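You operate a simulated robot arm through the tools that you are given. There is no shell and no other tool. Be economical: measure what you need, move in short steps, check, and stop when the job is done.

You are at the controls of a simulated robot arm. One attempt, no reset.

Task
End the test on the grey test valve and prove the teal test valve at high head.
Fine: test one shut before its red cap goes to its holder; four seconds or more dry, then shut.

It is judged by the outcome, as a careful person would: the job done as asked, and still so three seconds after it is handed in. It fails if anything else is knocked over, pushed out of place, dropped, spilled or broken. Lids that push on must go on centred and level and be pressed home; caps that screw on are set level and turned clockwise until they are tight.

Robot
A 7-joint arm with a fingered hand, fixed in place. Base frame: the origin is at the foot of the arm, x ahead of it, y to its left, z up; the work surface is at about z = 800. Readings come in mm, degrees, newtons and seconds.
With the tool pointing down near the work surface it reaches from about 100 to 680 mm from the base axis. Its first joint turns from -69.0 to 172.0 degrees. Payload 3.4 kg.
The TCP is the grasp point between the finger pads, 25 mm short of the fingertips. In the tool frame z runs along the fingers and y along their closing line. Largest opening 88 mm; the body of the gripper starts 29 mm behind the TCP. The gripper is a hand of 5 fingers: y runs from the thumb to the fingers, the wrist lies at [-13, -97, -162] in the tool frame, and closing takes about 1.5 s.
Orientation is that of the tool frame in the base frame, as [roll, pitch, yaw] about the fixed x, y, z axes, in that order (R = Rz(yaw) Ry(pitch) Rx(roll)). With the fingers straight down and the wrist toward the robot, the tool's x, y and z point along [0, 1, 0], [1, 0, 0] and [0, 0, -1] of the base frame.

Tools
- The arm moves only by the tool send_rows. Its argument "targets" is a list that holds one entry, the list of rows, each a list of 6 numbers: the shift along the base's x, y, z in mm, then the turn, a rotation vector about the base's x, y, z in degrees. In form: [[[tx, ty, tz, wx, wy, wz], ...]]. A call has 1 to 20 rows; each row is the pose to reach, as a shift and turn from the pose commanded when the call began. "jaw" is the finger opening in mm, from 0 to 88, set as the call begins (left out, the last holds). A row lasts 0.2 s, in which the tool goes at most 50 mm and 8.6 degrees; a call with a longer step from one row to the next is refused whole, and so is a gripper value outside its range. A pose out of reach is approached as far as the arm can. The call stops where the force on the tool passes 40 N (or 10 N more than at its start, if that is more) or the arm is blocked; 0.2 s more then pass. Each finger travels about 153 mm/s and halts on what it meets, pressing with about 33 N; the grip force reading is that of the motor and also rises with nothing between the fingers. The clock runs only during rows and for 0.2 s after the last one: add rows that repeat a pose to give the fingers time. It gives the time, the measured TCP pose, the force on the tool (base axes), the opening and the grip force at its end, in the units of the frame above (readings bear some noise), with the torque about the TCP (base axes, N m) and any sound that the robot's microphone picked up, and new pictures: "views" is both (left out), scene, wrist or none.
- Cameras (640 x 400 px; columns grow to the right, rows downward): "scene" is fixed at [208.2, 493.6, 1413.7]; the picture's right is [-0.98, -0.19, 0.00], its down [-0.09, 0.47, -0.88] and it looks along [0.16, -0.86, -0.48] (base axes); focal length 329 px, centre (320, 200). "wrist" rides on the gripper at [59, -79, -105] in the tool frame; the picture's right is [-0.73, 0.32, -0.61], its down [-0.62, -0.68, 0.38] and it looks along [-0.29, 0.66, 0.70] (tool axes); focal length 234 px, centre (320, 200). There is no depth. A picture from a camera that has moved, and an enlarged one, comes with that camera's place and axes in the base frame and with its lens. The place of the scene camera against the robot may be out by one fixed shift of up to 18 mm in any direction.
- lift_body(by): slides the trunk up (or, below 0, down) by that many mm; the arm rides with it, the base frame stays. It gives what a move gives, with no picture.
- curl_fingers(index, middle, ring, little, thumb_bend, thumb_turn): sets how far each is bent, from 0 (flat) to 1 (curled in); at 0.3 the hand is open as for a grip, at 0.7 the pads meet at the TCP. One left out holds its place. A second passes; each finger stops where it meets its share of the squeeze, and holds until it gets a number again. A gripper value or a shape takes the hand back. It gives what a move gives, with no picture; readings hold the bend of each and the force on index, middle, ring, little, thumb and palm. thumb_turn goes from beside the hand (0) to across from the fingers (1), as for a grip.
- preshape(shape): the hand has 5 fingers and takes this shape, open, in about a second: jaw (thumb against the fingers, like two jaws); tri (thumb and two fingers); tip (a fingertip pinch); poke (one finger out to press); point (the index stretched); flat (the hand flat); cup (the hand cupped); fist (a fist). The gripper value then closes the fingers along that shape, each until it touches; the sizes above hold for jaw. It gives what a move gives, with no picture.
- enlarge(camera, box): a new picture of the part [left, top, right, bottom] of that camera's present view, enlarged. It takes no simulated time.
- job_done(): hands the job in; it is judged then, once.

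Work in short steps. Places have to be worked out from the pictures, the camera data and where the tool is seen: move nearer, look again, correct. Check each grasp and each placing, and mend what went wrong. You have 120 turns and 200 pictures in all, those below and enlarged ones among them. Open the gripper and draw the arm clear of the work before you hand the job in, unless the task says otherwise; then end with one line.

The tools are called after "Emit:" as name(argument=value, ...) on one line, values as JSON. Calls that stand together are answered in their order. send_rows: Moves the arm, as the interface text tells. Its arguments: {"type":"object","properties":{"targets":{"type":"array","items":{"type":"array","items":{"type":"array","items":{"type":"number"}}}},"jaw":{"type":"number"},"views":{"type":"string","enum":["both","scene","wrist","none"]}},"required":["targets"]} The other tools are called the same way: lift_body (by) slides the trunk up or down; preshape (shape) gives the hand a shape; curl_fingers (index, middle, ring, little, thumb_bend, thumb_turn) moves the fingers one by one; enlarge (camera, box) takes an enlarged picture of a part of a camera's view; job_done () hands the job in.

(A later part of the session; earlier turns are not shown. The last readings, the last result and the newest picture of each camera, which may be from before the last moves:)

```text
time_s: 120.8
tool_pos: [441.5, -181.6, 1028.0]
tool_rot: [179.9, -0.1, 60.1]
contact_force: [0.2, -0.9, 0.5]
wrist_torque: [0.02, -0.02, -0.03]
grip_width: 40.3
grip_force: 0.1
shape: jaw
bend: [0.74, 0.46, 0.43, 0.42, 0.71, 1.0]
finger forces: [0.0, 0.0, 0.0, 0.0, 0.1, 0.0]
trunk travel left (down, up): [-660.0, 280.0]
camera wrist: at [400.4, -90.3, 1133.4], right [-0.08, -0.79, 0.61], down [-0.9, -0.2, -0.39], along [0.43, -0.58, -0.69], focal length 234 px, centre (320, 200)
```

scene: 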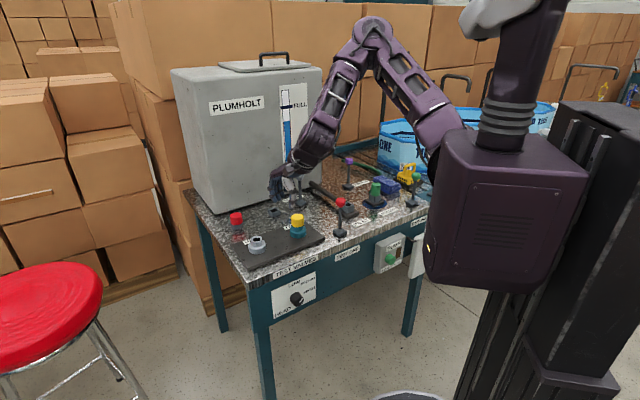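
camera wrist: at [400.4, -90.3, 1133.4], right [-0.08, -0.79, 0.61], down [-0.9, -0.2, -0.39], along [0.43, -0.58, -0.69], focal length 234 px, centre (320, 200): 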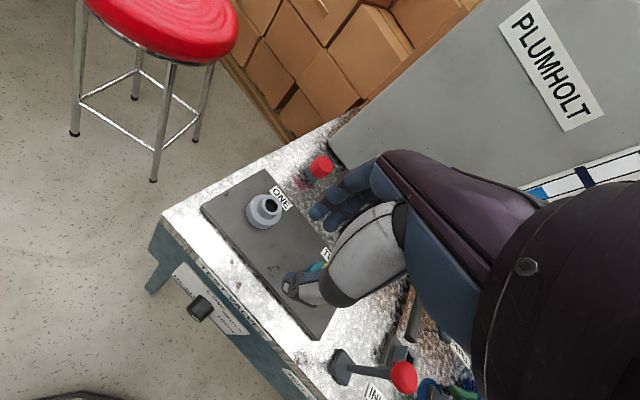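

Set the poke shape and move outward clear of the bench edge.

Emit:
preshape(shape="poke")

Emit:
send_rows(targets=[[[-12, 12, 0, 0, 0, 0], [-24, 24, 0, 0, 0, 0], [-36, 33, 0, 0, 0, 0], [-46, 40, -10, 0, 0, 0], [-46, 40, -30, 0, 0, 0], [-46, 40, -30, 0, 0, 0]]], views="both")

Emit:
enlarge(camera="scene", box=[230, 160, 350, 235])

```text
time_s: 121.7
tool_pos: [441.0, -181.7, 1027.3]
tool_rot: [179.9, -0.1, 60.3]
contact_force: [0.9, -0.5, 0.5]
wrist_torque: [0.0, 0.0, -0.03]
grip_width: 0.0
grip_force: 0.1
shape: poke
bend: [0.7, 0.7, 0.99, 0.99, 1.0, 1.0]
finger forces: [0.0, 0.0, 0.1, 0.1, 0.1, 0.1]
trunk travel left (down, up): [-660.0, 280.0]
```

```text
time_s: 123.1
tool_pos: [393.4, -140.0, 996.2]
tool_rot: [179.8, -0.1, 60.3]
contact_force: [-1.0, 0.8, -0.1]
wrist_torque: [-0.01, 0.01, 0.0]
grip_width: 0.3
grip_force: 0.0
shape: poke
bend: [0.7, 0.7, 0.99, 0.99, 1.0, 1.0]
finger forces: [0.1, 0.0, 0.0, 0.1, 0.0, 0.0]
trunk travel left (down, up): [-660.0, 280.0]
camera wrist: at [353.1, -49.7, 1101.5], right [-0.08, -0.79, 0.61], down [-0.9, -0.2, -0.39], along [0.43, -0.58, -0.69], focal length 234 px, centre (320, 200)
```

scene: 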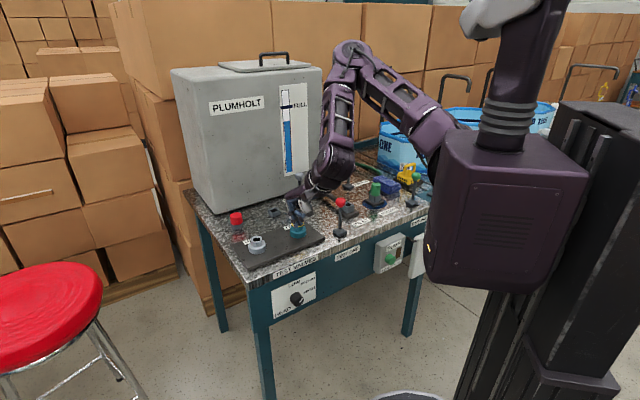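
wrist: 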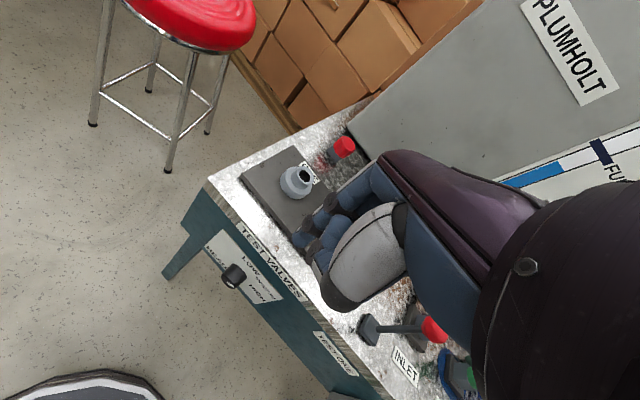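

```text
5.33 times, centred on (290, 198) of scene
camera zoom: at [208.2, 493.6, 1413.7], right [-0.98, -0.19, 0.0], down [-0.09, 0.47, -0.88], along [0.16, -0.86, -0.48], focal length 1754 px, centre (480, 213)
```

zoom: 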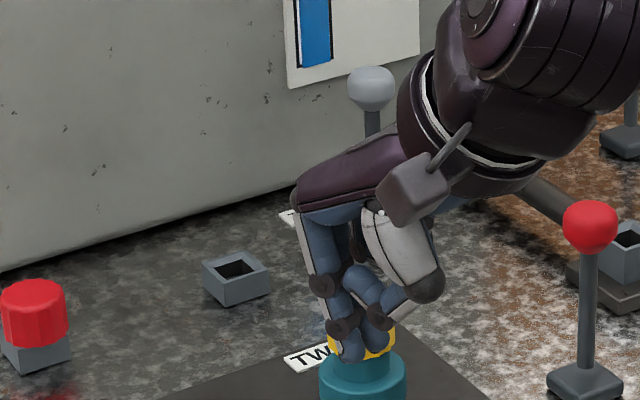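

Reach is fine here. Use a single stretched index (others folded): tip then leads the hand by ~44 mm toward the panel.

Emit:
curl_fingers(index=0.3, middle=1, ring=1, little=1, thumb_bend=1)

Emit:
send_rows(targets=[[[-10, 5, 0, 0, 0, 0], [-20, 10, 0, 0, 0, 0], [-25, 10, 0, 0, 0, 0], [-25, 10, 0, 0, 0, 0]]], views="none")

Emit:
lift_body(by=-170)

Emit:
send_rows(targets=[[[0, 0, 0, 0, 0, 0]]], views="both")

```text
time_s: 124.1
tool_pos: [393.4, -141.4, 995.8]
tool_rot: [179.9, -0.1, 60.3]
contact_force: [0.2, -0.7, 0.2]
wrist_torque: [-0.01, -0.02, 0.03]
grip_width: 21.6
grip_force: 0.1
shape: fingers
bend: [0.29, 1.0, 1.0, 1.0, 1.0, 1.0]
finger forces: [0.1, 0.0, 0.1, 0.0, 0.0, 0.0]
trunk travel left (down, up): [-660.0, 280.0]
```

```text
time_s: 125.1
tool_pos: [388.4, -137.0, 994.7]
tool_rot: [180.0, -0.1, 60.3]
contact_force: [-0.4, 0.8, 0.2]
wrist_torque: [0.01, -0.02, -0.01]
grip_width: 21.4
grip_force: 0.1
shape: fingers
bend: [0.29, 1.0, 1.0, 1.0, 1.0, 1.0]
finger forces: [0.1, 0.1, 0.1, 0.0, 0.0, 0.1]
out of reach, approached as far as the arm can: row 2, 3, 4
trunk travel left (down, up): [-660.0, 280.0]
```

```text
time_s: 127.0
tool_pos: [387.4, -136.7, 825.2]
tool_rot: [-180.0, -0.1, 60.3]
contact_force: [0.9, 0.1, 0.0]
wrist_torque: [0.01, -0.01, 0.04]
grip_width: 21.7
grip_force: 0.0
shape: fingers
bend: [0.29, 1.0, 1.0, 1.0, 1.0, 1.0]
finger forces: [0.1, 0.1, 0.0, 0.1, 0.0, 0.1]
trunk travel left (down, up): [-490.0, 450.0]
```

```text
time_s: 127.4
tool_pos: [386.9, -137.1, 825.7]
tool_rot: [-179.9, -0.1, 60.3]
contact_force: [0.1, -0.2, -0.2]
wrist_torque: [0.01, -0.02, 0.01]
grip_width: 21.8
grip_force: 0.0
shape: fingers
bend: [0.29, 1.0, 1.0, 1.0, 1.0, 1.0]
finger forces: [0.1, 0.0, 0.1, 0.1, 0.0, 0.1]
trunk travel left (down, up): [-490.0, 450.0]
camera wrist: at [347.1, -45.9, 931.5], right [-0.08, -0.79, 0.61], down [-0.9, -0.2, -0.39], along [0.43, -0.58, -0.7], focal length 234 px, centre (320, 200)
```

scene: 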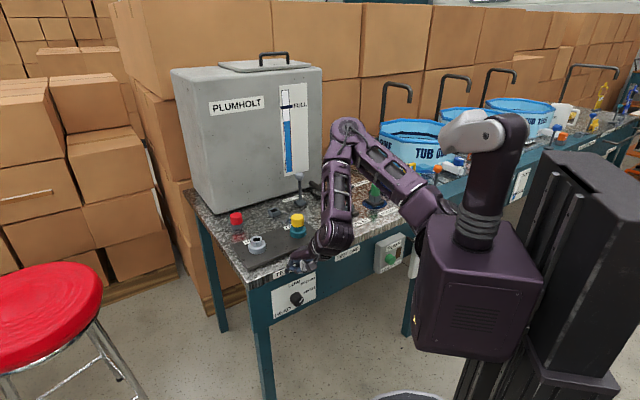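
wrist: 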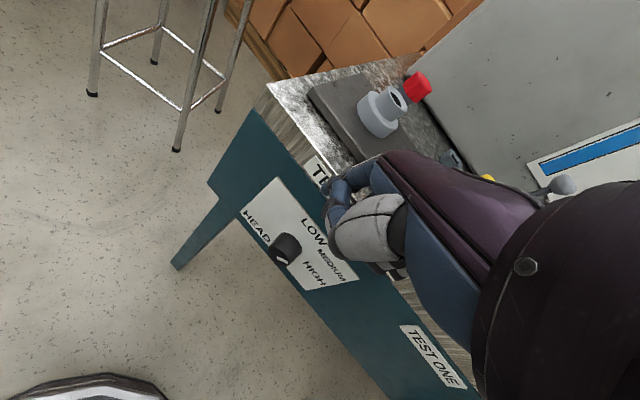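

Good posture, elbow well above the levers. Lower the trunk 75 and view the finger against the knob.

Emit:
lift_body(by=-75)

Emit:
send_rows(targets=[[[0, 0, 0, 0, 0, 0]]], views="both")

Emit:
enlarge(camera="scene", box=[260, 240, 340, 290])

Emit:
enlarge(camera="wrist", box=[220, 140, 420, 300])

```text
time_s: 128.5
tool_pos: [387.4, -137.6, 751.5]
tool_rot: [-179.9, -0.2, 60.2]
contact_force: [0.1, 0.2, 0.0]
wrist_torque: [0.0, 0.0, 0.0]
grip_width: 21.8
grip_force: 0.1
shape: fingers
bend: [0.29, 1.0, 1.0, 1.0, 1.0, 1.0]
finger forces: [0.0, 0.0, 0.1, 0.1, 0.0, 0.1]
trunk travel left (down, up): [-415.0, 525.0]
```

```text
time_s: 128.9
tool_pos: [386.9, -136.2, 750.6]
tool_rot: [-180.0, -0.1, 60.3]
contact_force: [0.9, 0.1, -0.4]
wrist_torque: [-0.03, 0.04, 0.0]
grip_width: 21.7
grip_force: 0.1
shape: fingers
bend: [0.29, 1.0, 1.0, 1.0, 1.0, 1.0]
finger forces: [0.0, 0.0, 0.0, 0.0, 0.0, 0.0]
trunk travel left (down, up): [-415.0, 525.0]
camera wrist: at [347.1, -45.9, 856.5], right [-0.08, -0.79, 0.61], down [-0.9, -0.2, -0.39], along [0.43, -0.58, -0.7], focal length 234 px, centre (320, 200)
```

scene: 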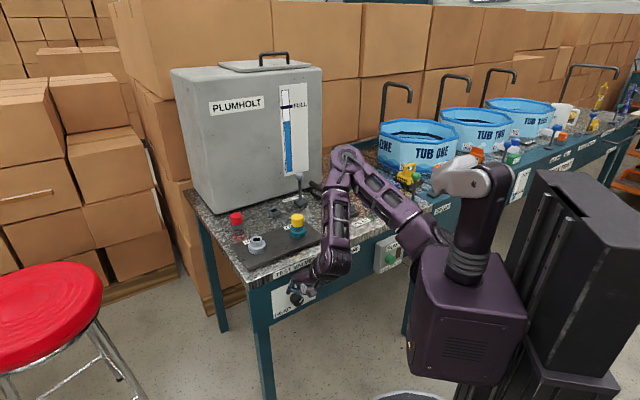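
wrist: 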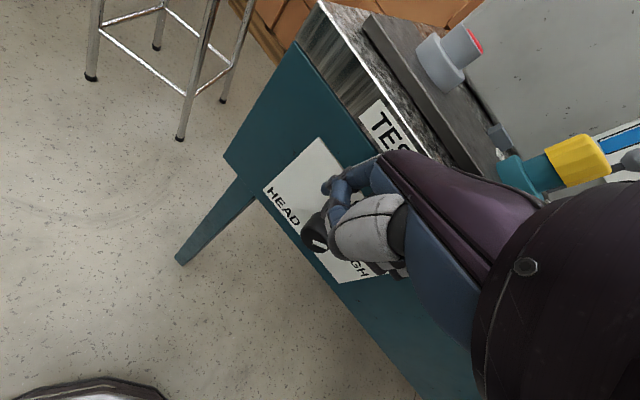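

```text
8.00 times, centred on (300, 265) of scene
camera zoom: at [208.2, 493.6, 1413.7], right [-0.98, -0.19, 0.0], down [-0.09, 0.47, -0.88], along [0.16, -0.86, -0.48], focal length 2631 px, centre (480, -320)
```

zoom: 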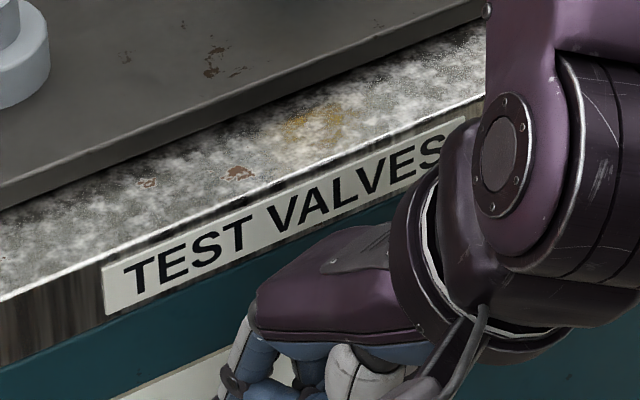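

```text
2.50 times, centred on (320, 220) of wrist
camera zoom: at [347.1, -45.9, 856.5], right [-0.08, -0.79, 0.61], down [-0.9, -0.2, -0.39], along [0.43, -0.58, -0.7], focal length 585 px, centre (320, 150)
```

zoom: 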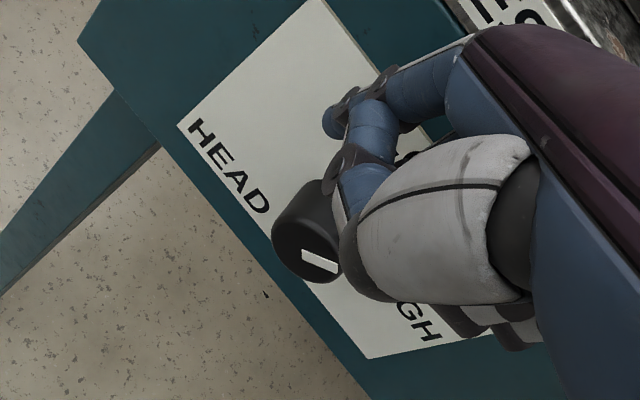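

Zoom tighter to identify the index tip.

Emit:
enlarge(camera="wrist", box=[300, 160, 400, 240])

Emit:
enlarge(camera="scene", box=[270, 265, 334, 305])

```text
5.00 times, centred on (350, 200) of wrist
camera zoom: at [347.1, -45.9, 856.5], right [-0.08, -0.79, 0.61], down [-0.9, -0.2, -0.39], along [0.43, -0.58, -0.7], focal length 1171 px, centre (170, 200)
```

zoom: 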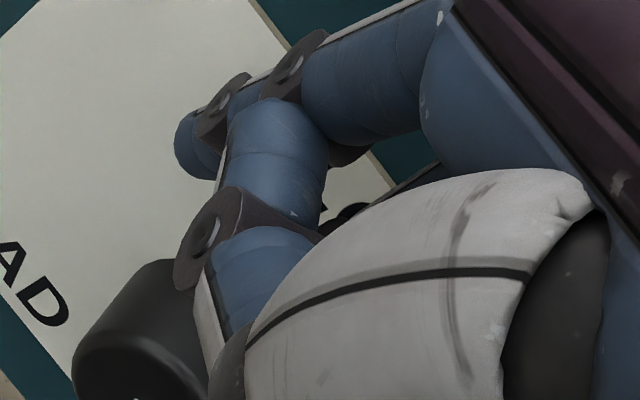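

```text
10.00 times, centred on (302, 285) of scene
camera zoom: at [208.2, 493.6, 1413.7], right [-0.98, -0.19, 0.0], down [-0.09, 0.47, -0.88], along [0.16, -0.86, -0.48], focal length 3289 px, centre (500, -650)
```

zoom: 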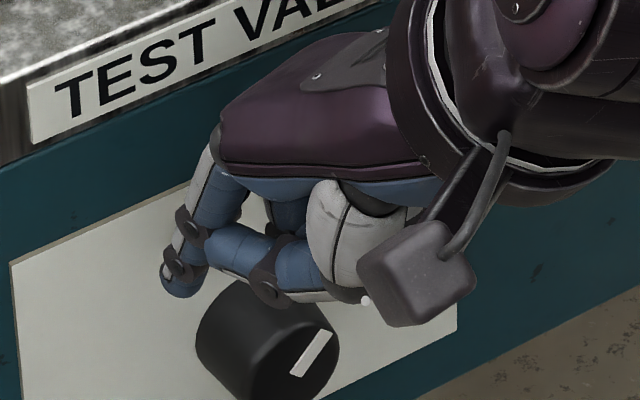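

The straight index tip is ~27 mm left of the knob and ~30 mm above its crest; the folded fingers are clear in front. Shift over the knob and lower partway.

Emit:
send_rows(targets=[[[-7, -12, 0, 0, 0, 0], [-13, -25, 0, 0, 0, 0], [-13, -25, -8, 0, 0, 0], [-13, -25, -16, 0, 0, 0], [-13, -25, -16, 0, 0, 0]]], views="none")

Emit:
enlarge(camera="scene", box=[270, 265, 334, 305])

Emit:
enlarge(camera="wrist", box=[280, 150, 400, 240])

```text
time_s: 130.1
tool_pos: [390.4, -160.3, 731.7]
tool_rot: [-180.0, -0.1, 60.3]
contact_force: [0.3, 0.3, 0.3]
wrist_torque: [-0.02, 0.0, 0.01]
grip_width: 21.9
grip_force: 0.0
shape: fingers
bend: [0.29, 1.0, 1.0, 1.0, 1.0, 1.0]
finger forces: [0.0, 0.0, 0.1, 0.0, 0.0, 0.0]
out of reach, approached as far as the arm can: row 1, 2, 3, 4, 5
trunk travel left (down, up): [-415.0, 525.0]
```

```text
10.00 times, centred on (302, 285) of scene
camera zoom: at [208.2, 493.6, 1413.7], right [-0.98, -0.19, 0.0], down [-0.09, 0.47, -0.88], along [0.16, -0.86, -0.48], focal length 3289 px, centre (500, -650)
```

zoom: 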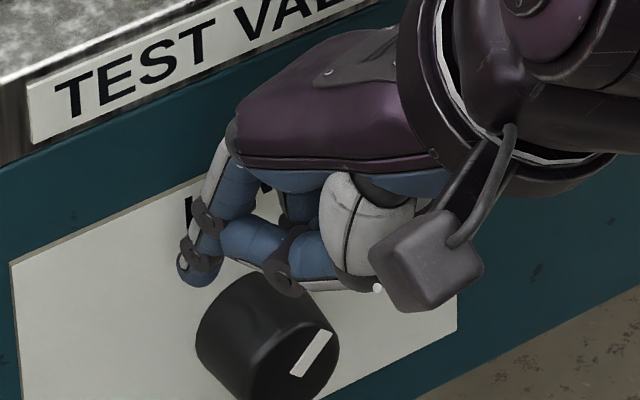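

```text
4.44 times, centred on (340, 195) of wrist
camera zoom: at [350.0, -69.4, 837.2], right [-0.08, -0.79, 0.61], down [-0.9, -0.2, -0.38], along [0.43, -0.58, -0.7], focal length 1041 px, centre (231, 222)
```

zoom: 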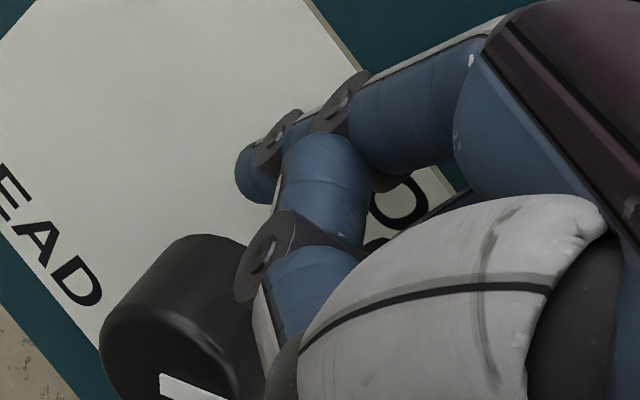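

I'm at the near-reach edge. Raise the hand and lower the trunk to gain room, and turn yaw −12° to bring the fingertip right.

Emit:
send_rows(targets=[[[0, 8, 15, 0, 0, 0], [0, 8, 35, 0, 0, 0], [0, 8, 55, 0, 0, 0], [0, 8, 55, 0, 0, 0]]], views="none")

Emit:
lift_body(by=-50)

Emit:
send_rows(targets=[[[-4, -4, 0, 0, 0, -4], [-8, -8, 0, 0, 0, -8], [-10, -8, 0, 0, 0, -12], [-10, -8, 0, 0, 0, -12]]], views="none")

Emit:
enlarge(camera="scene", box=[270, 265, 334, 305])

```text
time_s: 131.1
tool_pos: [389.8, -152.1, 787.4]
tool_rot: [-180.0, -0.1, 60.3]
contact_force: [0.2, -0.3, -0.6]
wrist_torque: [0.02, 0.03, 0.01]
grip_width: 21.7
grip_force: 0.1
shape: fingers
bend: [0.29, 1.0, 1.0, 1.0, 1.0, 1.0]
finger forces: [0.0, 0.0, 0.0, 0.0, 0.1, 0.1]
trunk travel left (down, up): [-415.0, 525.0]
```

```text
time_s: 132.1
tool_pos: [391.4, -151.2, 737.4]
tool_rot: [-180.0, -0.2, 60.3]
contact_force: [0.7, 0.4, -0.9]
wrist_torque: [-0.01, -0.02, 0.03]
grip_width: 21.7
grip_force: 0.1
shape: fingers
bend: [0.29, 1.0, 1.0, 1.0, 1.0, 1.0]
finger forces: [0.1, 0.0, 0.0, 0.0, 0.1, 0.0]
trunk travel left (down, up): [-365.0, 575.0]
```

```text
time_s: 133.1
tool_pos: [380.4, -161.4, 737.9]
tool_rot: [-179.9, -0.1, 48.2]
contact_force: [-0.8, 0.0, -0.9]
wrist_torque: [0.01, -0.01, 0.04]
grip_width: 21.5
grip_force: 0.0
shape: fingers
bend: [0.29, 1.0, 1.0, 1.0, 1.0, 1.0]
finger forces: [0.1, 0.0, 0.1, 0.0, 0.1, 0.0]
trunk travel left (down, up): [-365.0, 575.0]
```

```text
10.00 times, centred on (302, 285) of scene
camera zoom: at [208.2, 493.6, 1413.7], right [-0.98, -0.19, 0.0], down [-0.09, 0.47, -0.88], along [0.16, -0.86, -0.48], focal length 3289 px, centre (500, -650)
```

zoom: 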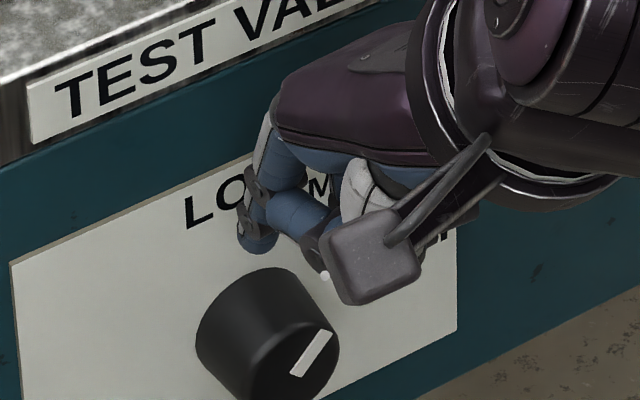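

All reached. Move slightly outward/left of the crest, then lower until it touches.

Emit:
send_rows(targets=[[[0, 5, 0, 0, 0, 0], [0, 9, 0, 0, 0, 0], [0, 9, -4, 0, 0, 0], [0, 9, -8, 0, 0, 0], [0, 9, -11, 0, 0, 0], [0, 9, -13, 0, 0, 0]]], views="none")

Emit:
enlarge(camera="scene", box=[270, 265, 334, 305])

Emit:
enlarge(camera="wrist", box=[280, 130, 400, 220])

```text
time_s: 134.4
tool_pos: [381.7, -157.8, 726.8]
tool_rot: [-179.7, -0.2, 48.4]
contact_force: [-0.2, 0.2, -0.1]
wrist_torque: [0.01, -0.01, -0.06]
grip_width: 21.6
grip_force: 0.2
shape: fingers
bend: [0.29, 1.0, 1.0, 1.0, 1.0, 1.0]
finger forces: [0.0, 0.0, 0.0, 0.1, 0.1, 0.0]
out of reach, approached as far as the arm can: row 2, 3, 4, 5, 6
trunk travel left (down, up): [-365.0, 575.0]
```

```text
10.00 times, centred on (302, 285) of scene
camera zoom: at [208.2, 493.6, 1413.7], right [-0.98, -0.19, 0.0], down [-0.09, 0.47, -0.88], along [0.16, -0.86, -0.48], focal length 3289 px, centre (500, -650)
```

zoom: 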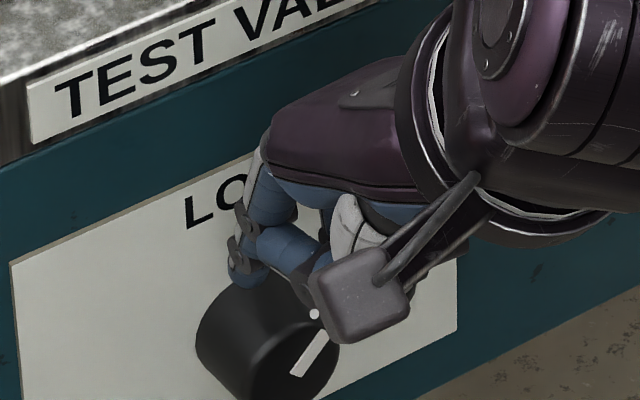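

```text
4.44 times, centred on (340, 175) of wrist
camera zoom: at [362.0, -60.8, 833.5], right [-0.24, -0.76, 0.6], down [-0.92, -0.01, -0.38], along [0.3, -0.65, -0.7], focal length 1041 px, centre (231, 311)
```

zoom: 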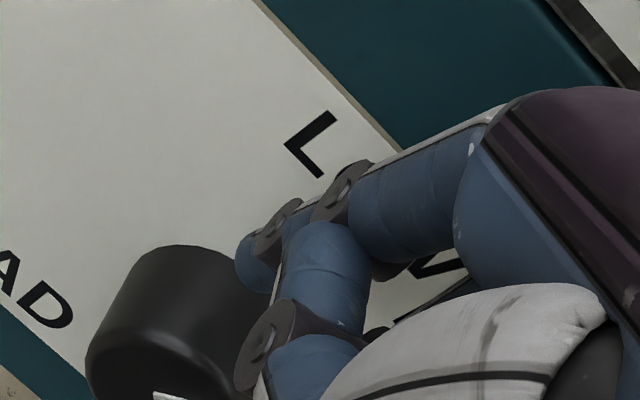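

Fingertip is just above the knob near its back. Gain margin again: hand up 40, trunk down 45, then press with rows.

Emit:
send_rows(targets=[[[0, 0, 20, 0, 0, 0], [0, 0, 40, 0, 0, 0], [0, 0, 40, 0, 0, 0]]], views="none")

Emit:
lift_body(by=-40)

Emit:
send_rows(targets=[[[-2, 4, 0, 0, 0, 0], [-2, 4, -3, 0, 0, 0], [-2, 4, -6, 0, 0, 0], [-2, 4, -8, 0, 0, 0], [-2, 4, -10, 0, 0, 0]]], views="none")

Emit:
enlarge(camera="scene", box=[270, 265, 334, 305])

Emit:
enlarge(camera="wrist", box=[280, 130, 400, 220])

```text
time_s: 135.2
tool_pos: [379.9, -159.0, 767.9]
tool_rot: [-179.9, -0.1, 48.3]
contact_force: [1.4, 0.4, 0.8]
wrist_torque: [0.0, -0.02, 0.03]
grip_width: 21.6
grip_force: 0.1
shape: fingers
bend: [0.29, 1.0, 1.0, 1.0, 1.0, 1.0]
finger forces: [0.1, 0.0, 0.0, 0.0, 0.1, 0.0]
trunk travel left (down, up): [-365.0, 575.0]
```

```text
time_s: 136.1
tool_pos: [380.6, -158.6, 727.8]
tool_rot: [-179.9, -0.1, 48.3]
contact_force: [0.2, -0.7, -0.5]
wrist_torque: [-0.02, 0.0, -0.01]
grip_width: 21.6
grip_force: 0.1
shape: fingers
bend: [0.29, 1.0, 1.0, 1.0, 1.0, 1.0]
finger forces: [0.0, 0.1, 0.0, 0.0, 0.0, 0.0]
trunk travel left (down, up): [-325.0, 615.0]
```

```text
time_s: 137.3
tool_pos: [379.3, -153.9, 717.5]
tool_rot: [-179.9, -0.1, 48.4]
contact_force: [-0.9, -0.4, 0.1]
wrist_torque: [-0.01, 0.01, -0.02]
grip_width: 21.4
grip_force: 0.0
shape: fingers
bend: [0.29, 1.0, 1.0, 1.0, 1.0, 1.0]
finger forces: [0.0, 0.1, 0.0, 0.0, 0.0, 0.0]
trunk travel left (down, up): [-325.0, 615.0]
```

```text
10.00 times, centred on (302, 285) of scene
camera zoom: at [208.2, 493.6, 1413.7], right [-0.98, -0.19, 0.0], down [-0.09, 0.47, -0.88], along [0.16, -0.86, -0.48], focal length 3289 px, centre (500, -650)
```

zoom: 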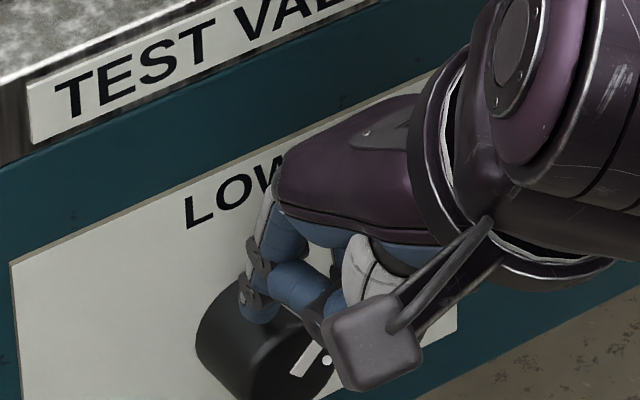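

```text
4.44 times, centred on (340, 175) of wrist
camera zoom: at [358.3, -57.0, 823.0], right [-0.24, -0.76, 0.61], down [-0.92, -0.01, -0.38], along [0.3, -0.65, -0.7], focal length 1041 px, centre (231, 311)
```

zoom: 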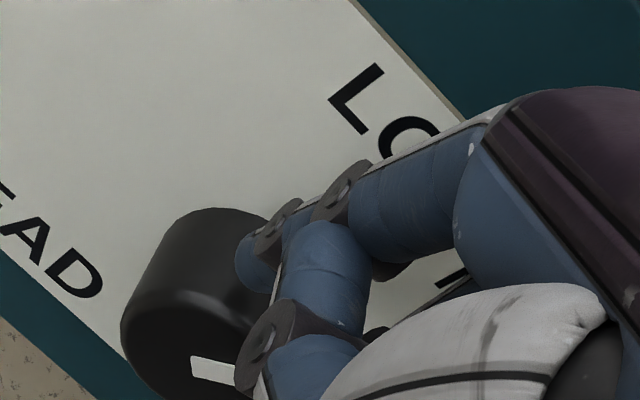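

Still no contact; keep lowering slowly until it touches.

Emit:
send_rows(targets=[[[0, 0, -2, 0, 0, 0], [0, 0, -4, 0, 0, 0], [0, 0, -6, 0, 0, 0], [0, 0, -8, 0, 0, 0], [0, 0, -10, 0, 0, 0]]], views="none")

Emit:
enlarge(camera="scene", box=[270, 270, 334, 310])

Emit:
enlarge(camera="wrist", box=[280, 130, 400, 220])

```text
time_s: 138.5
tool_pos: [378.6, -153.4, 708.1]
tool_rot: [-180.0, -0.2, 48.4]
contact_force: [-0.8, 2.9, 8.4]
wrist_torque: [-0.26, -0.36, 0.07]
grip_width: 22.1
grip_force: 4.9
shape: fingers
bend: [0.28, 1.0, 1.0, 1.0, 1.0, 1.0]
finger forces: [8.7, 0.1, 0.0, 0.0, 0.1, 0.0]
trunk travel left (down, up): [-325.0, 615.0]
```

```text
10.00 times, centred on (302, 290) of scene
camera zoom: at [208.2, 493.6, 1413.7], right [-0.98, -0.19, 0.0], down [-0.09, 0.47, -0.88], along [0.16, -0.86, -0.48], focal length 3289 px, centre (500, -700)
```

zoom: 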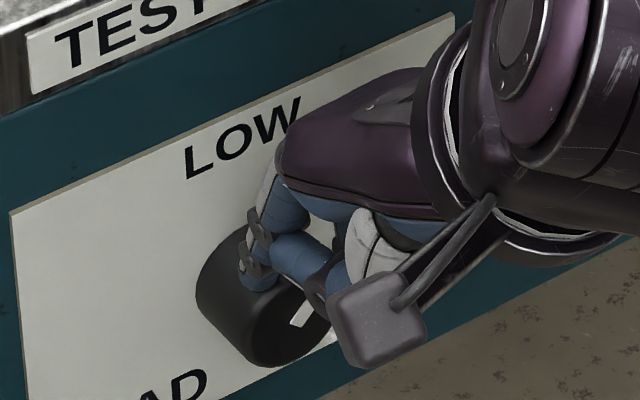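

```text
4.44 times, centred on (340, 175) of wrist
camera zoom: at [357.3, -57.0, 814.5], right [-0.24, -0.76, 0.6], down [-0.92, -0.01, -0.39], along [0.3, -0.65, -0.7], focal length 1041 px, centre (231, 311)
```

zoom: 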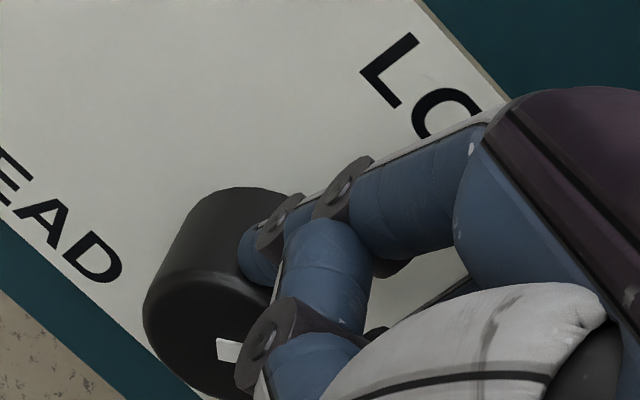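

Contact (8 N). Press a bit more and drag along the panel to the right ~16 mm.

Emit:
send_rows(targets=[[[0, 0, -3, 0, 0, 0], [-1.5, -1.5, -4, 0, 0, 0], [-3, -3, -4.5, 0, 0, 0], [-4.5, -4.5, -5, 0, 0, 0], [-6, -6, -5, 0, 0, 0], [-8, -8, -5, 0, 0, 0], [-10, -10, -5, 0, 0, 0], [-12, -12, -5.5, 0, 0, 0]]], views="none")

Emit:
enlarge(camera="scene", box=[270, 270, 334, 310])

Emit:
enlarge(camera="wrist", box=[280, 130, 400, 220])

```text
time_s: 140.3
tool_pos: [378.9, -163.4, 706.4]
tool_rot: [179.8, 0.0, 48.4]
contact_force: [2.3, 16.8, 16.2]
wrist_torque: [-0.1, -0.88, 0.93]
grip_width: 22.0
grip_force: 10.7
shape: fingers
bend: [0.28, 1.0, 1.0, 1.0, 1.0, 1.0]
finger forces: [20.8, 0.1, 0.0, 0.0, 0.0, 0.0]
out of reach, approached as far as the arm can: row 4, 5, 6, 7, 8
trunk travel left (down, up): [-325.0, 615.0]
```

```text
10.00 times, centred on (302, 290) of scene
camera zoom: at [208.2, 493.6, 1413.7], right [-0.98, -0.19, 0.0], down [-0.09, 0.47, -0.88], along [0.16, -0.86, -0.48], focal length 3289 px, centre (500, -700)
```

zoom: 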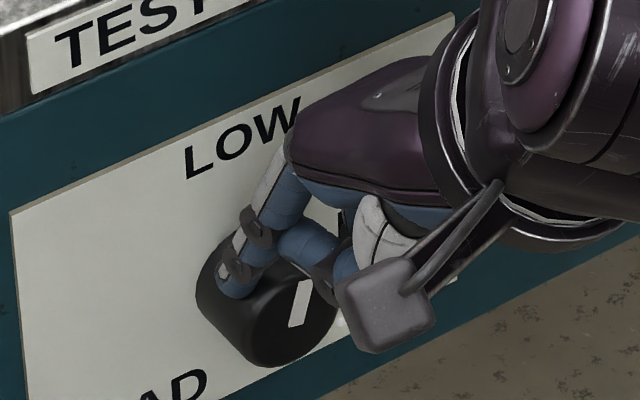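

```text
4.44 times, centred on (340, 175) of wrist
camera zoom: at [357.2, -65.4, 810.9], right [-0.24, -0.76, 0.61], down [-0.92, -0.01, -0.38], along [0.3, -0.65, -0.69], focal length 1041 px, centre (231, 311)
```

zoom: 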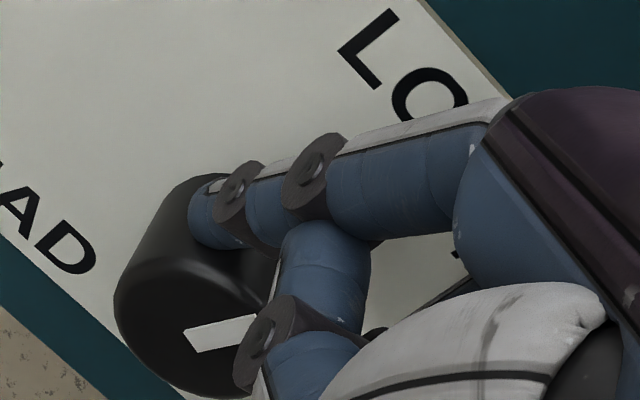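

The tip stuck and the knob seems to have turned the wrong way a bit. Lift off and check the pointer.

Emit:
send_rows(targets=[[[0, 3, 6, 0, 0, 0], [0, 8, 15, 0, 0, 0], [0, 8, 30, 0, 0, 0], [0, 8, 45, 0, 0, 0], [0, 8, 45, 0, 0, 0]]], views="none")

Emit:
enlarge(camera="scene", box=[270, 270, 334, 310])

```text
time_s: 141.5
tool_pos: [377.4, -156.8, 746.0]
tool_rot: [-179.9, 0.0, 48.3]
contact_force: [0.4, 0.4, -0.1]
wrist_torque: [0.0, 0.02, -0.02]
grip_width: 21.4
grip_force: 0.0
shape: fingers
bend: [0.28, 1.0, 1.0, 1.0, 0.99, 1.0]
finger forces: [0.0, 0.1, 0.1, 0.1, 0.0, 0.0]
trunk travel left (down, up): [-325.0, 615.0]
```

```text
10.00 times, centred on (302, 290) of scene
camera zoom: at [208.2, 493.6, 1413.7], right [-0.98, -0.19, 0.0], down [-0.09, 0.47, -0.88], along [0.16, -0.86, -0.48], focal length 3289 px, centre (500, -700)
```

zoom: 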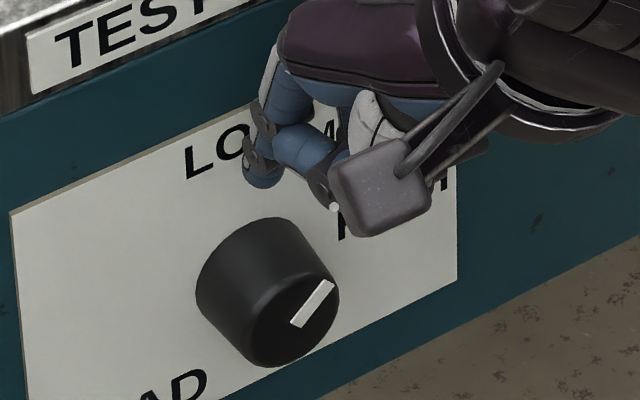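

The knob sprang back, so it has detents. Pressing down on its right flank will roll it clockwise: use the middle finger (sits ~19 mm to the right) instead of the index.

Emit:
curl_fingers(index=1, middle=0.3)

Emit:
send_rows(targets=[[[4.6, 9.8, 0, 0, 0, 0], [4.6, 9.8, -10, 0, 0, 0], [4.6, 9.8, -20, 0, 0, 0], [4.6, 9.8, -28, 0, 0, 0], [4.6, 9.8, -28, 0, 0, 0]]], views="none")

Emit:
enlarge(camera="scene", box=[270, 270, 334, 310])

Emit:
enlarge(camera="wrist", box=[260, 130, 420, 250])

```text
time_s: 142.5
tool_pos: [376.7, -157.4, 748.9]
tool_rot: [-179.9, -0.1, 48.3]
contact_force: [0.4, -0.3, -0.2]
wrist_torque: [0.03, -0.01, 0.02]
grip_width: 1.2
grip_force: 0.0
shape: fingers
bend: [0.91, 0.3, 1.0, 1.0, 1.0, 1.0]
finger forces: [0.0, 0.0, 0.0, 0.0, 0.1, 0.0]
trunk travel left (down, up): [-325.0, 615.0]
```

```text
time_s: 143.7
tool_pos: [382.7, -151.2, 720.8]
tool_rot: [-179.8, -0.2, 48.5]
contact_force: [0.4, -0.2, -0.9]
wrist_torque: [-0.02, 0.01, -0.02]
grip_width: 1.3
grip_force: 0.0
shape: fingers
bend: [0.92, 0.3, 1.0, 1.0, 1.0, 1.0]
finger forces: [0.0, 0.0, 0.0, 0.1, 0.0, 0.0]
out of reach, approached as far as the arm can: row 3, 4, 5
trunk travel left (down, up): [-325.0, 615.0]
```

```text
10.00 times, centred on (302, 290) of scene
camera zoom: at [208.2, 493.6, 1413.7], right [-0.98, -0.19, 0.0], down [-0.09, 0.47, -0.88], along [0.16, -0.86, -0.48], focal length 3289 px, centre (500, -700)
```

zoom: 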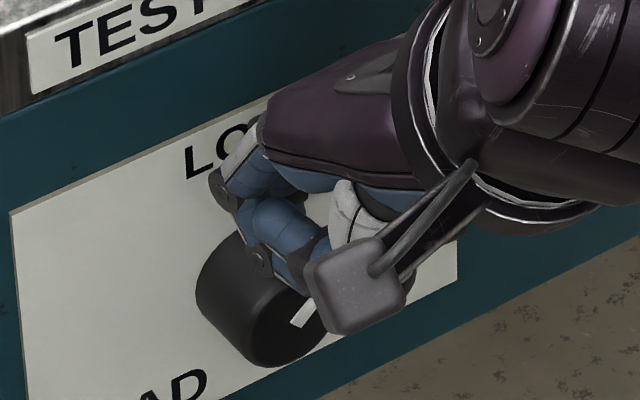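

```text
3.33 times, centred on (340, 190) of wrist
camera zoom: at [361.7, -54.3, 827.1], right [-0.24, -0.76, 0.6], down [-0.92, -0.01, -0.38], along [0.3, -0.65, -0.7], focal length 781 px, centre (253, 233)
```

zoom: 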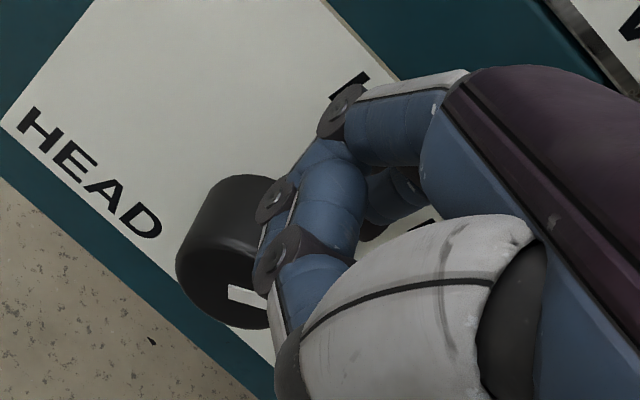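

Check overall arm clearance before pressing.

Emit:
enlarge(camera="scene", box=[200, 120, 460, 300])

```text
2.22 times, centred on (330, 210) of scene
camera zoom: at [208.2, 493.6, 1413.7], right [-0.98, -0.19, 0.0], down [-0.09, 0.47, -0.88], along [0.16, -0.86, -0.48], focal length 731 px, centre (298, 178)
```

zoom: 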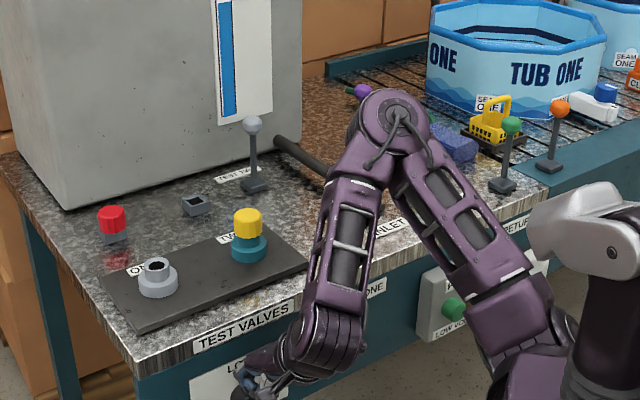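

Elbow is clear. Regain downward margin (hand up 35, trunk down 35), then press with the middle finger.

Emit:
send_rows(targets=[[[0, 0, 18, 0, 0, 0], [0, 0, 35, 0, 0, 0], [0, 0, 35, 0, 0, 0]]], views="none")

Emit:
lift_body(by=-35)

Emit:
send_rows(targets=[[[0, 4, -3, 0, 0, 0], [0, 4, -6, 0, 0, 0], [0, 4, -9, 0, 0, 0], [0, 4, -12, 0, 0, 0], [0, 4, -14, 0, 0, 0], [0, 4, -16, 0, 0, 0]]], views="none")

Emit:
enlarge(camera="scene", box=[270, 270, 334, 310])

Emit:
enlarge(camera="wrist", box=[260, 130, 420, 250])

```text
time_s: 144.5
tool_pos: [383.6, -151.5, 757.9]
tool_rot: [-179.9, -0.1, 48.2]
contact_force: [-0.3, 0.4, 0.5]
wrist_torque: [0.02, 0.0, 0.03]
grip_width: 1.3
grip_force: 0.0
shape: fingers
bend: [0.92, 0.3, 1.0, 1.0, 1.0, 1.0]
finger forces: [0.0, 0.0, 0.0, 0.1, 0.1, 0.0]
trunk travel left (down, up): [-325.0, 615.0]
```

```text
time_s: 145.3
tool_pos: [383.4, -150.5, 721.2]
tool_rot: [-180.0, -0.1, 48.2]
contact_force: [0.2, 0.2, -0.2]
wrist_torque: [0.01, 0.0, -0.01]
grip_width: 1.2
grip_force: 0.1
shape: fingers
bend: [0.92, 0.3, 1.0, 1.0, 1.0, 1.0]
finger forces: [0.0, 0.0, 0.1, 0.0, 0.0, 0.1]
trunk travel left (down, up): [-290.0, 650.0]
```

```text
time_s: 146.7
tool_pos: [381.4, -146.3, 709.3]
tool_rot: [179.5, -0.3, 48.4]
contact_force: [-4.6, 5.7, 38.3]
wrist_torque: [-1.56, -1.29, 0.01]
grip_width: 1.2
grip_force: 19.1
shape: fingers
bend: [0.92, 0.3, 1.0, 1.0, 1.0, 1.0]
finger forces: [0.1, 38.4, 0.0, 0.0, 0.1, 0.0]
trunk travel left (down, up): [-290.0, 650.0]
```

```text
10.00 times, centred on (302, 290) of scene
camera zoom: at [208.2, 493.6, 1413.7], right [-0.98, -0.19, 0.0], down [-0.09, 0.47, -0.88], along [0.16, -0.86, -0.48], focal length 3289 px, centre (500, -700)
```

zoom: 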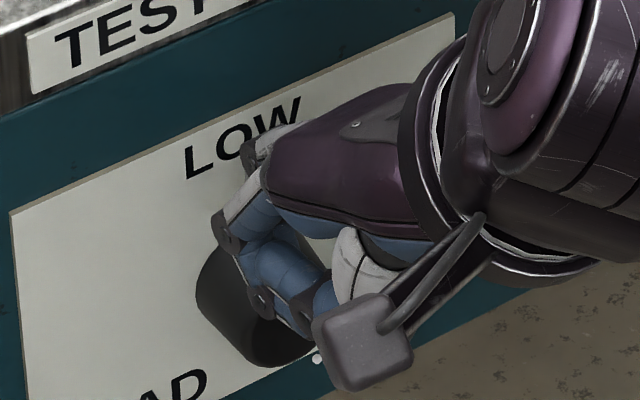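

```text
3.33 times, centred on (340, 190) of wrist
camera zoom: at [358.9, -48.8, 815.4], right [-0.25, -0.76, 0.6], down [-0.92, -0.01, -0.39], along [0.31, -0.65, -0.69], focal length 781 px, centre (253, 233)
```

zoom: 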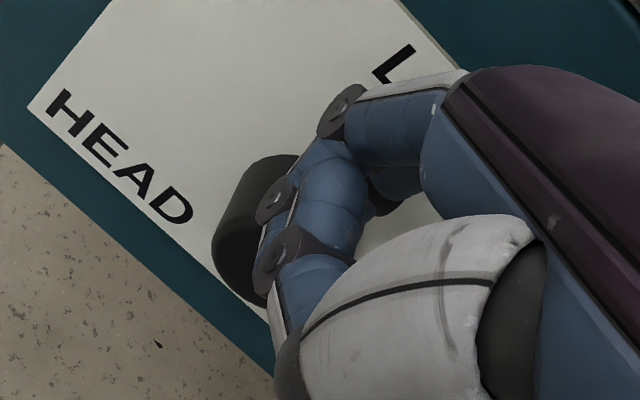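

The wrench puts the contact at a point right on the crest; shift 13 mm further right. Regain margin again and press down on the right flank.

Emit:
send_rows(targets=[[[0, 0, 15, 0, 0, 0], [-4, -4, 35, 0, 0, 0], [-9, -9, 55, 0, 0, 0], [-9, -9, 55, 0, 0, 0]]], views="none")

Emit:
lift_body(by=-45)

Emit:
send_rows(targets=[[[0, 0, -3, 0, 0, 0], [0, 0, -6, 0, 0, 0], [0, 0, -9, 0, 0, 0], [0, 0, -12, 0, 0, 0], [0, 0, -15, 0, 0, 0], [0, 0, -18, 0, 0, 0]]], views="none")

Emit:
enlarge(camera="scene", box=[270, 270, 334, 310])

```text
time_s: 147.7
tool_pos: [372.9, -157.8, 761.1]
tool_rot: [-179.9, -0.1, 48.3]
contact_force: [-1.1, -0.7, 0.0]
wrist_torque: [0.02, 0.01, -0.01]
grip_width: 1.5
grip_force: 0.0
shape: fingers
bend: [0.92, 0.3, 1.0, 1.0, 1.0, 1.0]
finger forces: [0.0, 0.0, 0.0, 0.1, 0.0, 0.0]
trunk travel left (down, up): [-290.0, 650.0]
```

```text
time_s: 148.5
tool_pos: [371.8, -156.5, 716.2]
tool_rot: [-180.0, -0.1, 48.3]
contact_force: [-0.8, -0.2, 0.2]
wrist_torque: [0.01, 0.01, -0.01]
grip_width: 1.4
grip_force: 0.1
shape: fingers
bend: [0.92, 0.3, 1.0, 1.0, 1.0, 1.0]
finger forces: [0.0, 0.0, 0.1, 0.1, 0.0, 0.1]
trunk travel left (down, up): [-245.0, 695.0]
```

```text
time_s: 149.9
tool_pos: [372.9, -156.0, 697.2]
tool_rot: [-180.0, -0.1, 48.3]
contact_force: [-7.7, -6.2, 4.0]
wrist_torque: [-0.33, -0.01, -0.47]
grip_width: 1.4
grip_force: 4.8
shape: fingers
bend: [0.92, 0.3, 1.0, 1.0, 1.0, 1.0]
finger forces: [0.1, 9.9, 0.0, 0.1, 0.1, 0.0]
trunk travel left (down, up): [-245.0, 695.0]
```

```text
10.00 times, centred on (302, 290) of scene
camera zoom: at [208.2, 493.6, 1413.7], right [-0.98, -0.19, 0.0], down [-0.09, 0.47, -0.88], along [0.16, -0.86, -0.48], focal length 3289 px, centre (500, -700)
```

zoom: 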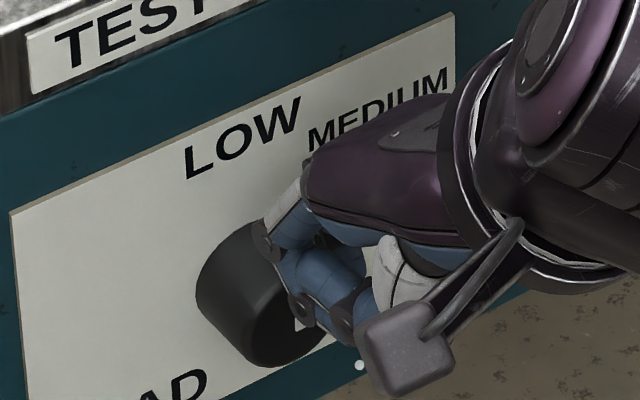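

The finger is now on the right flank. Press left into it and stroke downward ~14 mm.

Emit:
send_rows(targets=[[[2, 2, -1, 0, 0, 0], [4, 4, -3, 0, 0, 0], [5, 5, -6, 0, 0, 0], [5, 5, -9, 0, 0, 0], [5, 5, -12, 0, 0, 0], [5, 5, -15, 0, 0, 0]]], views="none")

Emit:
enlarge(camera="scene", box=[270, 270, 334, 310])

Emit:
enlarge(camera="wrist", box=[260, 130, 420, 250])

```text
time_s: 151.3
tool_pos: [375.4, -152.3, 683.7]
tool_rot: [180.0, -0.2, 48.3]
contact_force: [-11.0, -6.8, 10.7]
wrist_torque: [-0.67, -0.24, -0.75]
grip_width: 1.3
grip_force: 7.1
shape: fingers
bend: [0.92, 0.3, 1.0, 1.0, 1.0, 1.0]
finger forces: [0.0, 13.8, 0.1, 0.0, 0.1, 0.0]
trunk travel left (down, up): [-245.0, 695.0]
```

```text
10.00 times, centred on (302, 290) of scene
camera zoom: at [208.2, 493.6, 1413.7], right [-0.98, -0.19, 0.0], down [-0.09, 0.47, -0.88], along [0.16, -0.86, -0.48], focal length 3289 px, centre (500, -700)
```

zoom: 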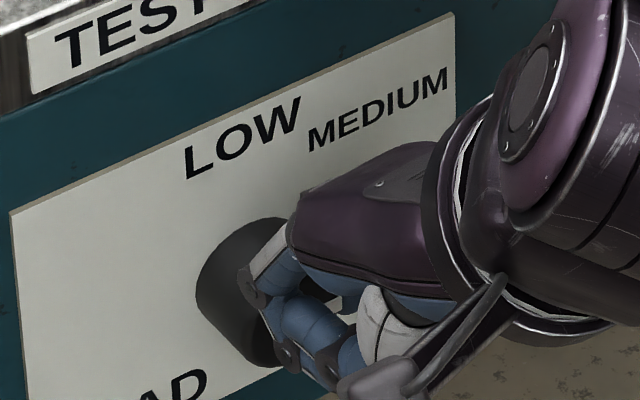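

```text
3.33 times, centred on (340, 190) of wrist
camera zoom: at [354.9, -55.4, 788.9], right [-0.24, -0.76, 0.6], down [-0.92, -0.01, -0.39], along [0.3, -0.65, -0.7], focal length 781 px, centre (253, 233)
```

zoom: 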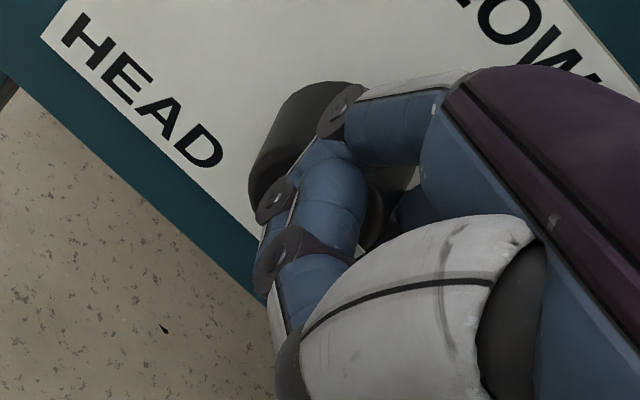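

Friction is pulling down at ~11 N. Stroke a few mm more, then back off to the right/outward and up to read the pointer.

Emit:
send_rows(targets=[[[1, 1, -3, 0, 0, 0], [1, 1, -6, 0, 0, 0], [1, 1, -9, 0, 0, 0], [-6, -6, -9, 0, 0, 0], [-12, -4, -5, 0, 0, 0], [-15, 2, 10, 0, 0, 0], [-15, 5, 35, 0, 0, 0], [-10, 8, 70, 0, 0, 0], [-5, 8, 100, 0, 0, 0], [-5, 8, 100, 0, 0, 0]]], views="none")

Emit:
enlarge(camera="scene", box=[270, 270, 334, 310])

```text
time_s: 153.5
tool_pos: [368.6, -154.3, 780.7]
tool_rot: [-179.9, -0.2, 48.4]
contact_force: [-0.1, 0.4, -0.6]
wrist_torque: [-0.02, 0.01, -0.01]
grip_width: 1.4
grip_force: 0.0
shape: fingers
bend: [0.92, 0.3, 1.0, 1.0, 1.0, 1.0]
finger forces: [0.0, 0.0, 0.1, 0.0, 0.1, 0.0]
out of reach, approached as far as the arm can: row 9, 10
trunk travel left (down, up): [-245.0, 695.0]
```

```text
10.00 times, centred on (302, 290) of scene
camera zoom: at [208.2, 493.6, 1413.7], right [-0.98, -0.19, 0.0], down [-0.09, 0.47, -0.88], along [0.16, -0.86, -0.48], focal length 3289 px, centre (500, -700)
```

zoom: 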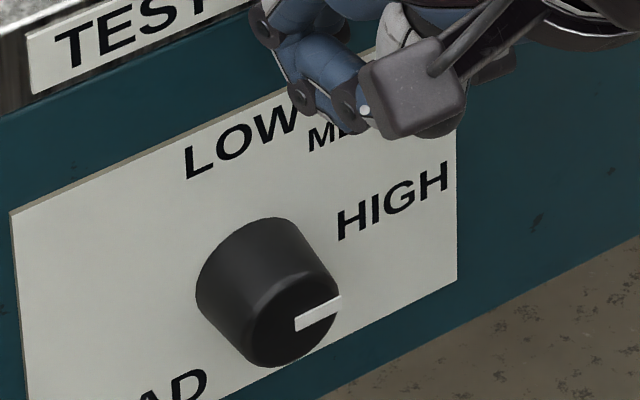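

HEAD now points to HIGH. Raise the trunk, reopen the hand, and head for the grey TEST TWO lever.

Emit:
lift_body(by=255)

Emit:
preshape(shape="jaw")

Emit:
send_rows(targets=[[[12, -40, 5, 0, 0, 0], [24, -80, 5, 0, 0, 0], [36, -120, 5, 0, 0, 0], [48, -160, 5, 0, 0, -1], [60, -200, 5, 0, 0, -2], [72, -240, 5, 0, 0, -3], [84, -280, 5, 0, 0, -4], [96, -320, 0, 0, 0, -4], [104, -350, -5, 0, 0, -4], [104, -350, -5, 0, 0, -4]]], views="both")

```text
time_s: 156.2
tool_pos: [368.8, -153.0, 1036.8]
tool_rot: [-180.0, -0.4, 48.4]
contact_force: [0.5, 0.1, -0.1]
wrist_torque: [-0.02, -0.03, -0.04]
grip_width: 1.2
grip_force: 0.0
shape: fingers
bend: [0.92, 0.3, 1.0, 1.0, 1.0, 1.0]
finger forces: [0.1, 0.0, 0.0, 0.1, 0.1, 0.1]
trunk travel left (down, up): [-500.0, 440.0]
```

```text
time_s: 157.1
tool_pos: [368.9, -153.5, 1036.8]
tool_rot: [-179.9, -0.3, 48.3]
contact_force: [0.0, 0.0, -0.4]
wrist_torque: [-0.01, 0.0, -0.01]
grip_width: 87.4
grip_force: 0.1
shape: jaw
bend: [0.3, 0.3, 0.3, 0.3, 0.3, 0.98]
finger forces: [0.0, 0.0, 0.0, 0.0, 0.0, 0.1]
trunk travel left (down, up): [-500.0, 440.0]
```

```text
time_s: 159.3
tool_pos: [476.3, -504.2, 1029.5]
tool_rot: [-179.9, -0.2, 44.4]
contact_force: [-0.5, 0.1, -1.3]
wrist_torque: [0.0, -0.02, 0.0]
grip_width: 87.5
grip_force: 0.1
shape: jaw
bend: [0.3, 0.3, 0.3, 0.3, 0.3, 0.98]
finger forces: [0.0, 0.1, 0.0, 0.0, 0.1, 0.0]
trunk travel left (down, up): [-500.0, 440.0]
camera wrist: at [460.9, -405.6, 1135.3], right [-0.29, -0.74, 0.6], down [-0.92, 0.05, -0.38], along [0.25, -0.67, -0.7], focal length 234 px, centre (320, 200)
```

scene: 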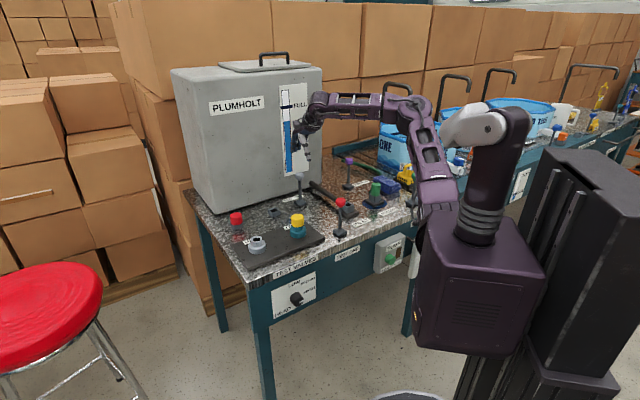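
wrist: 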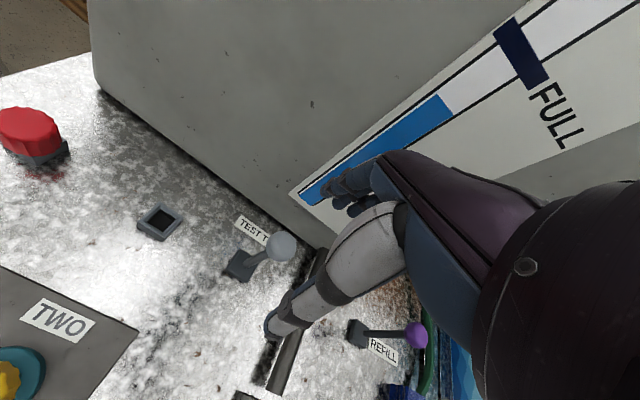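

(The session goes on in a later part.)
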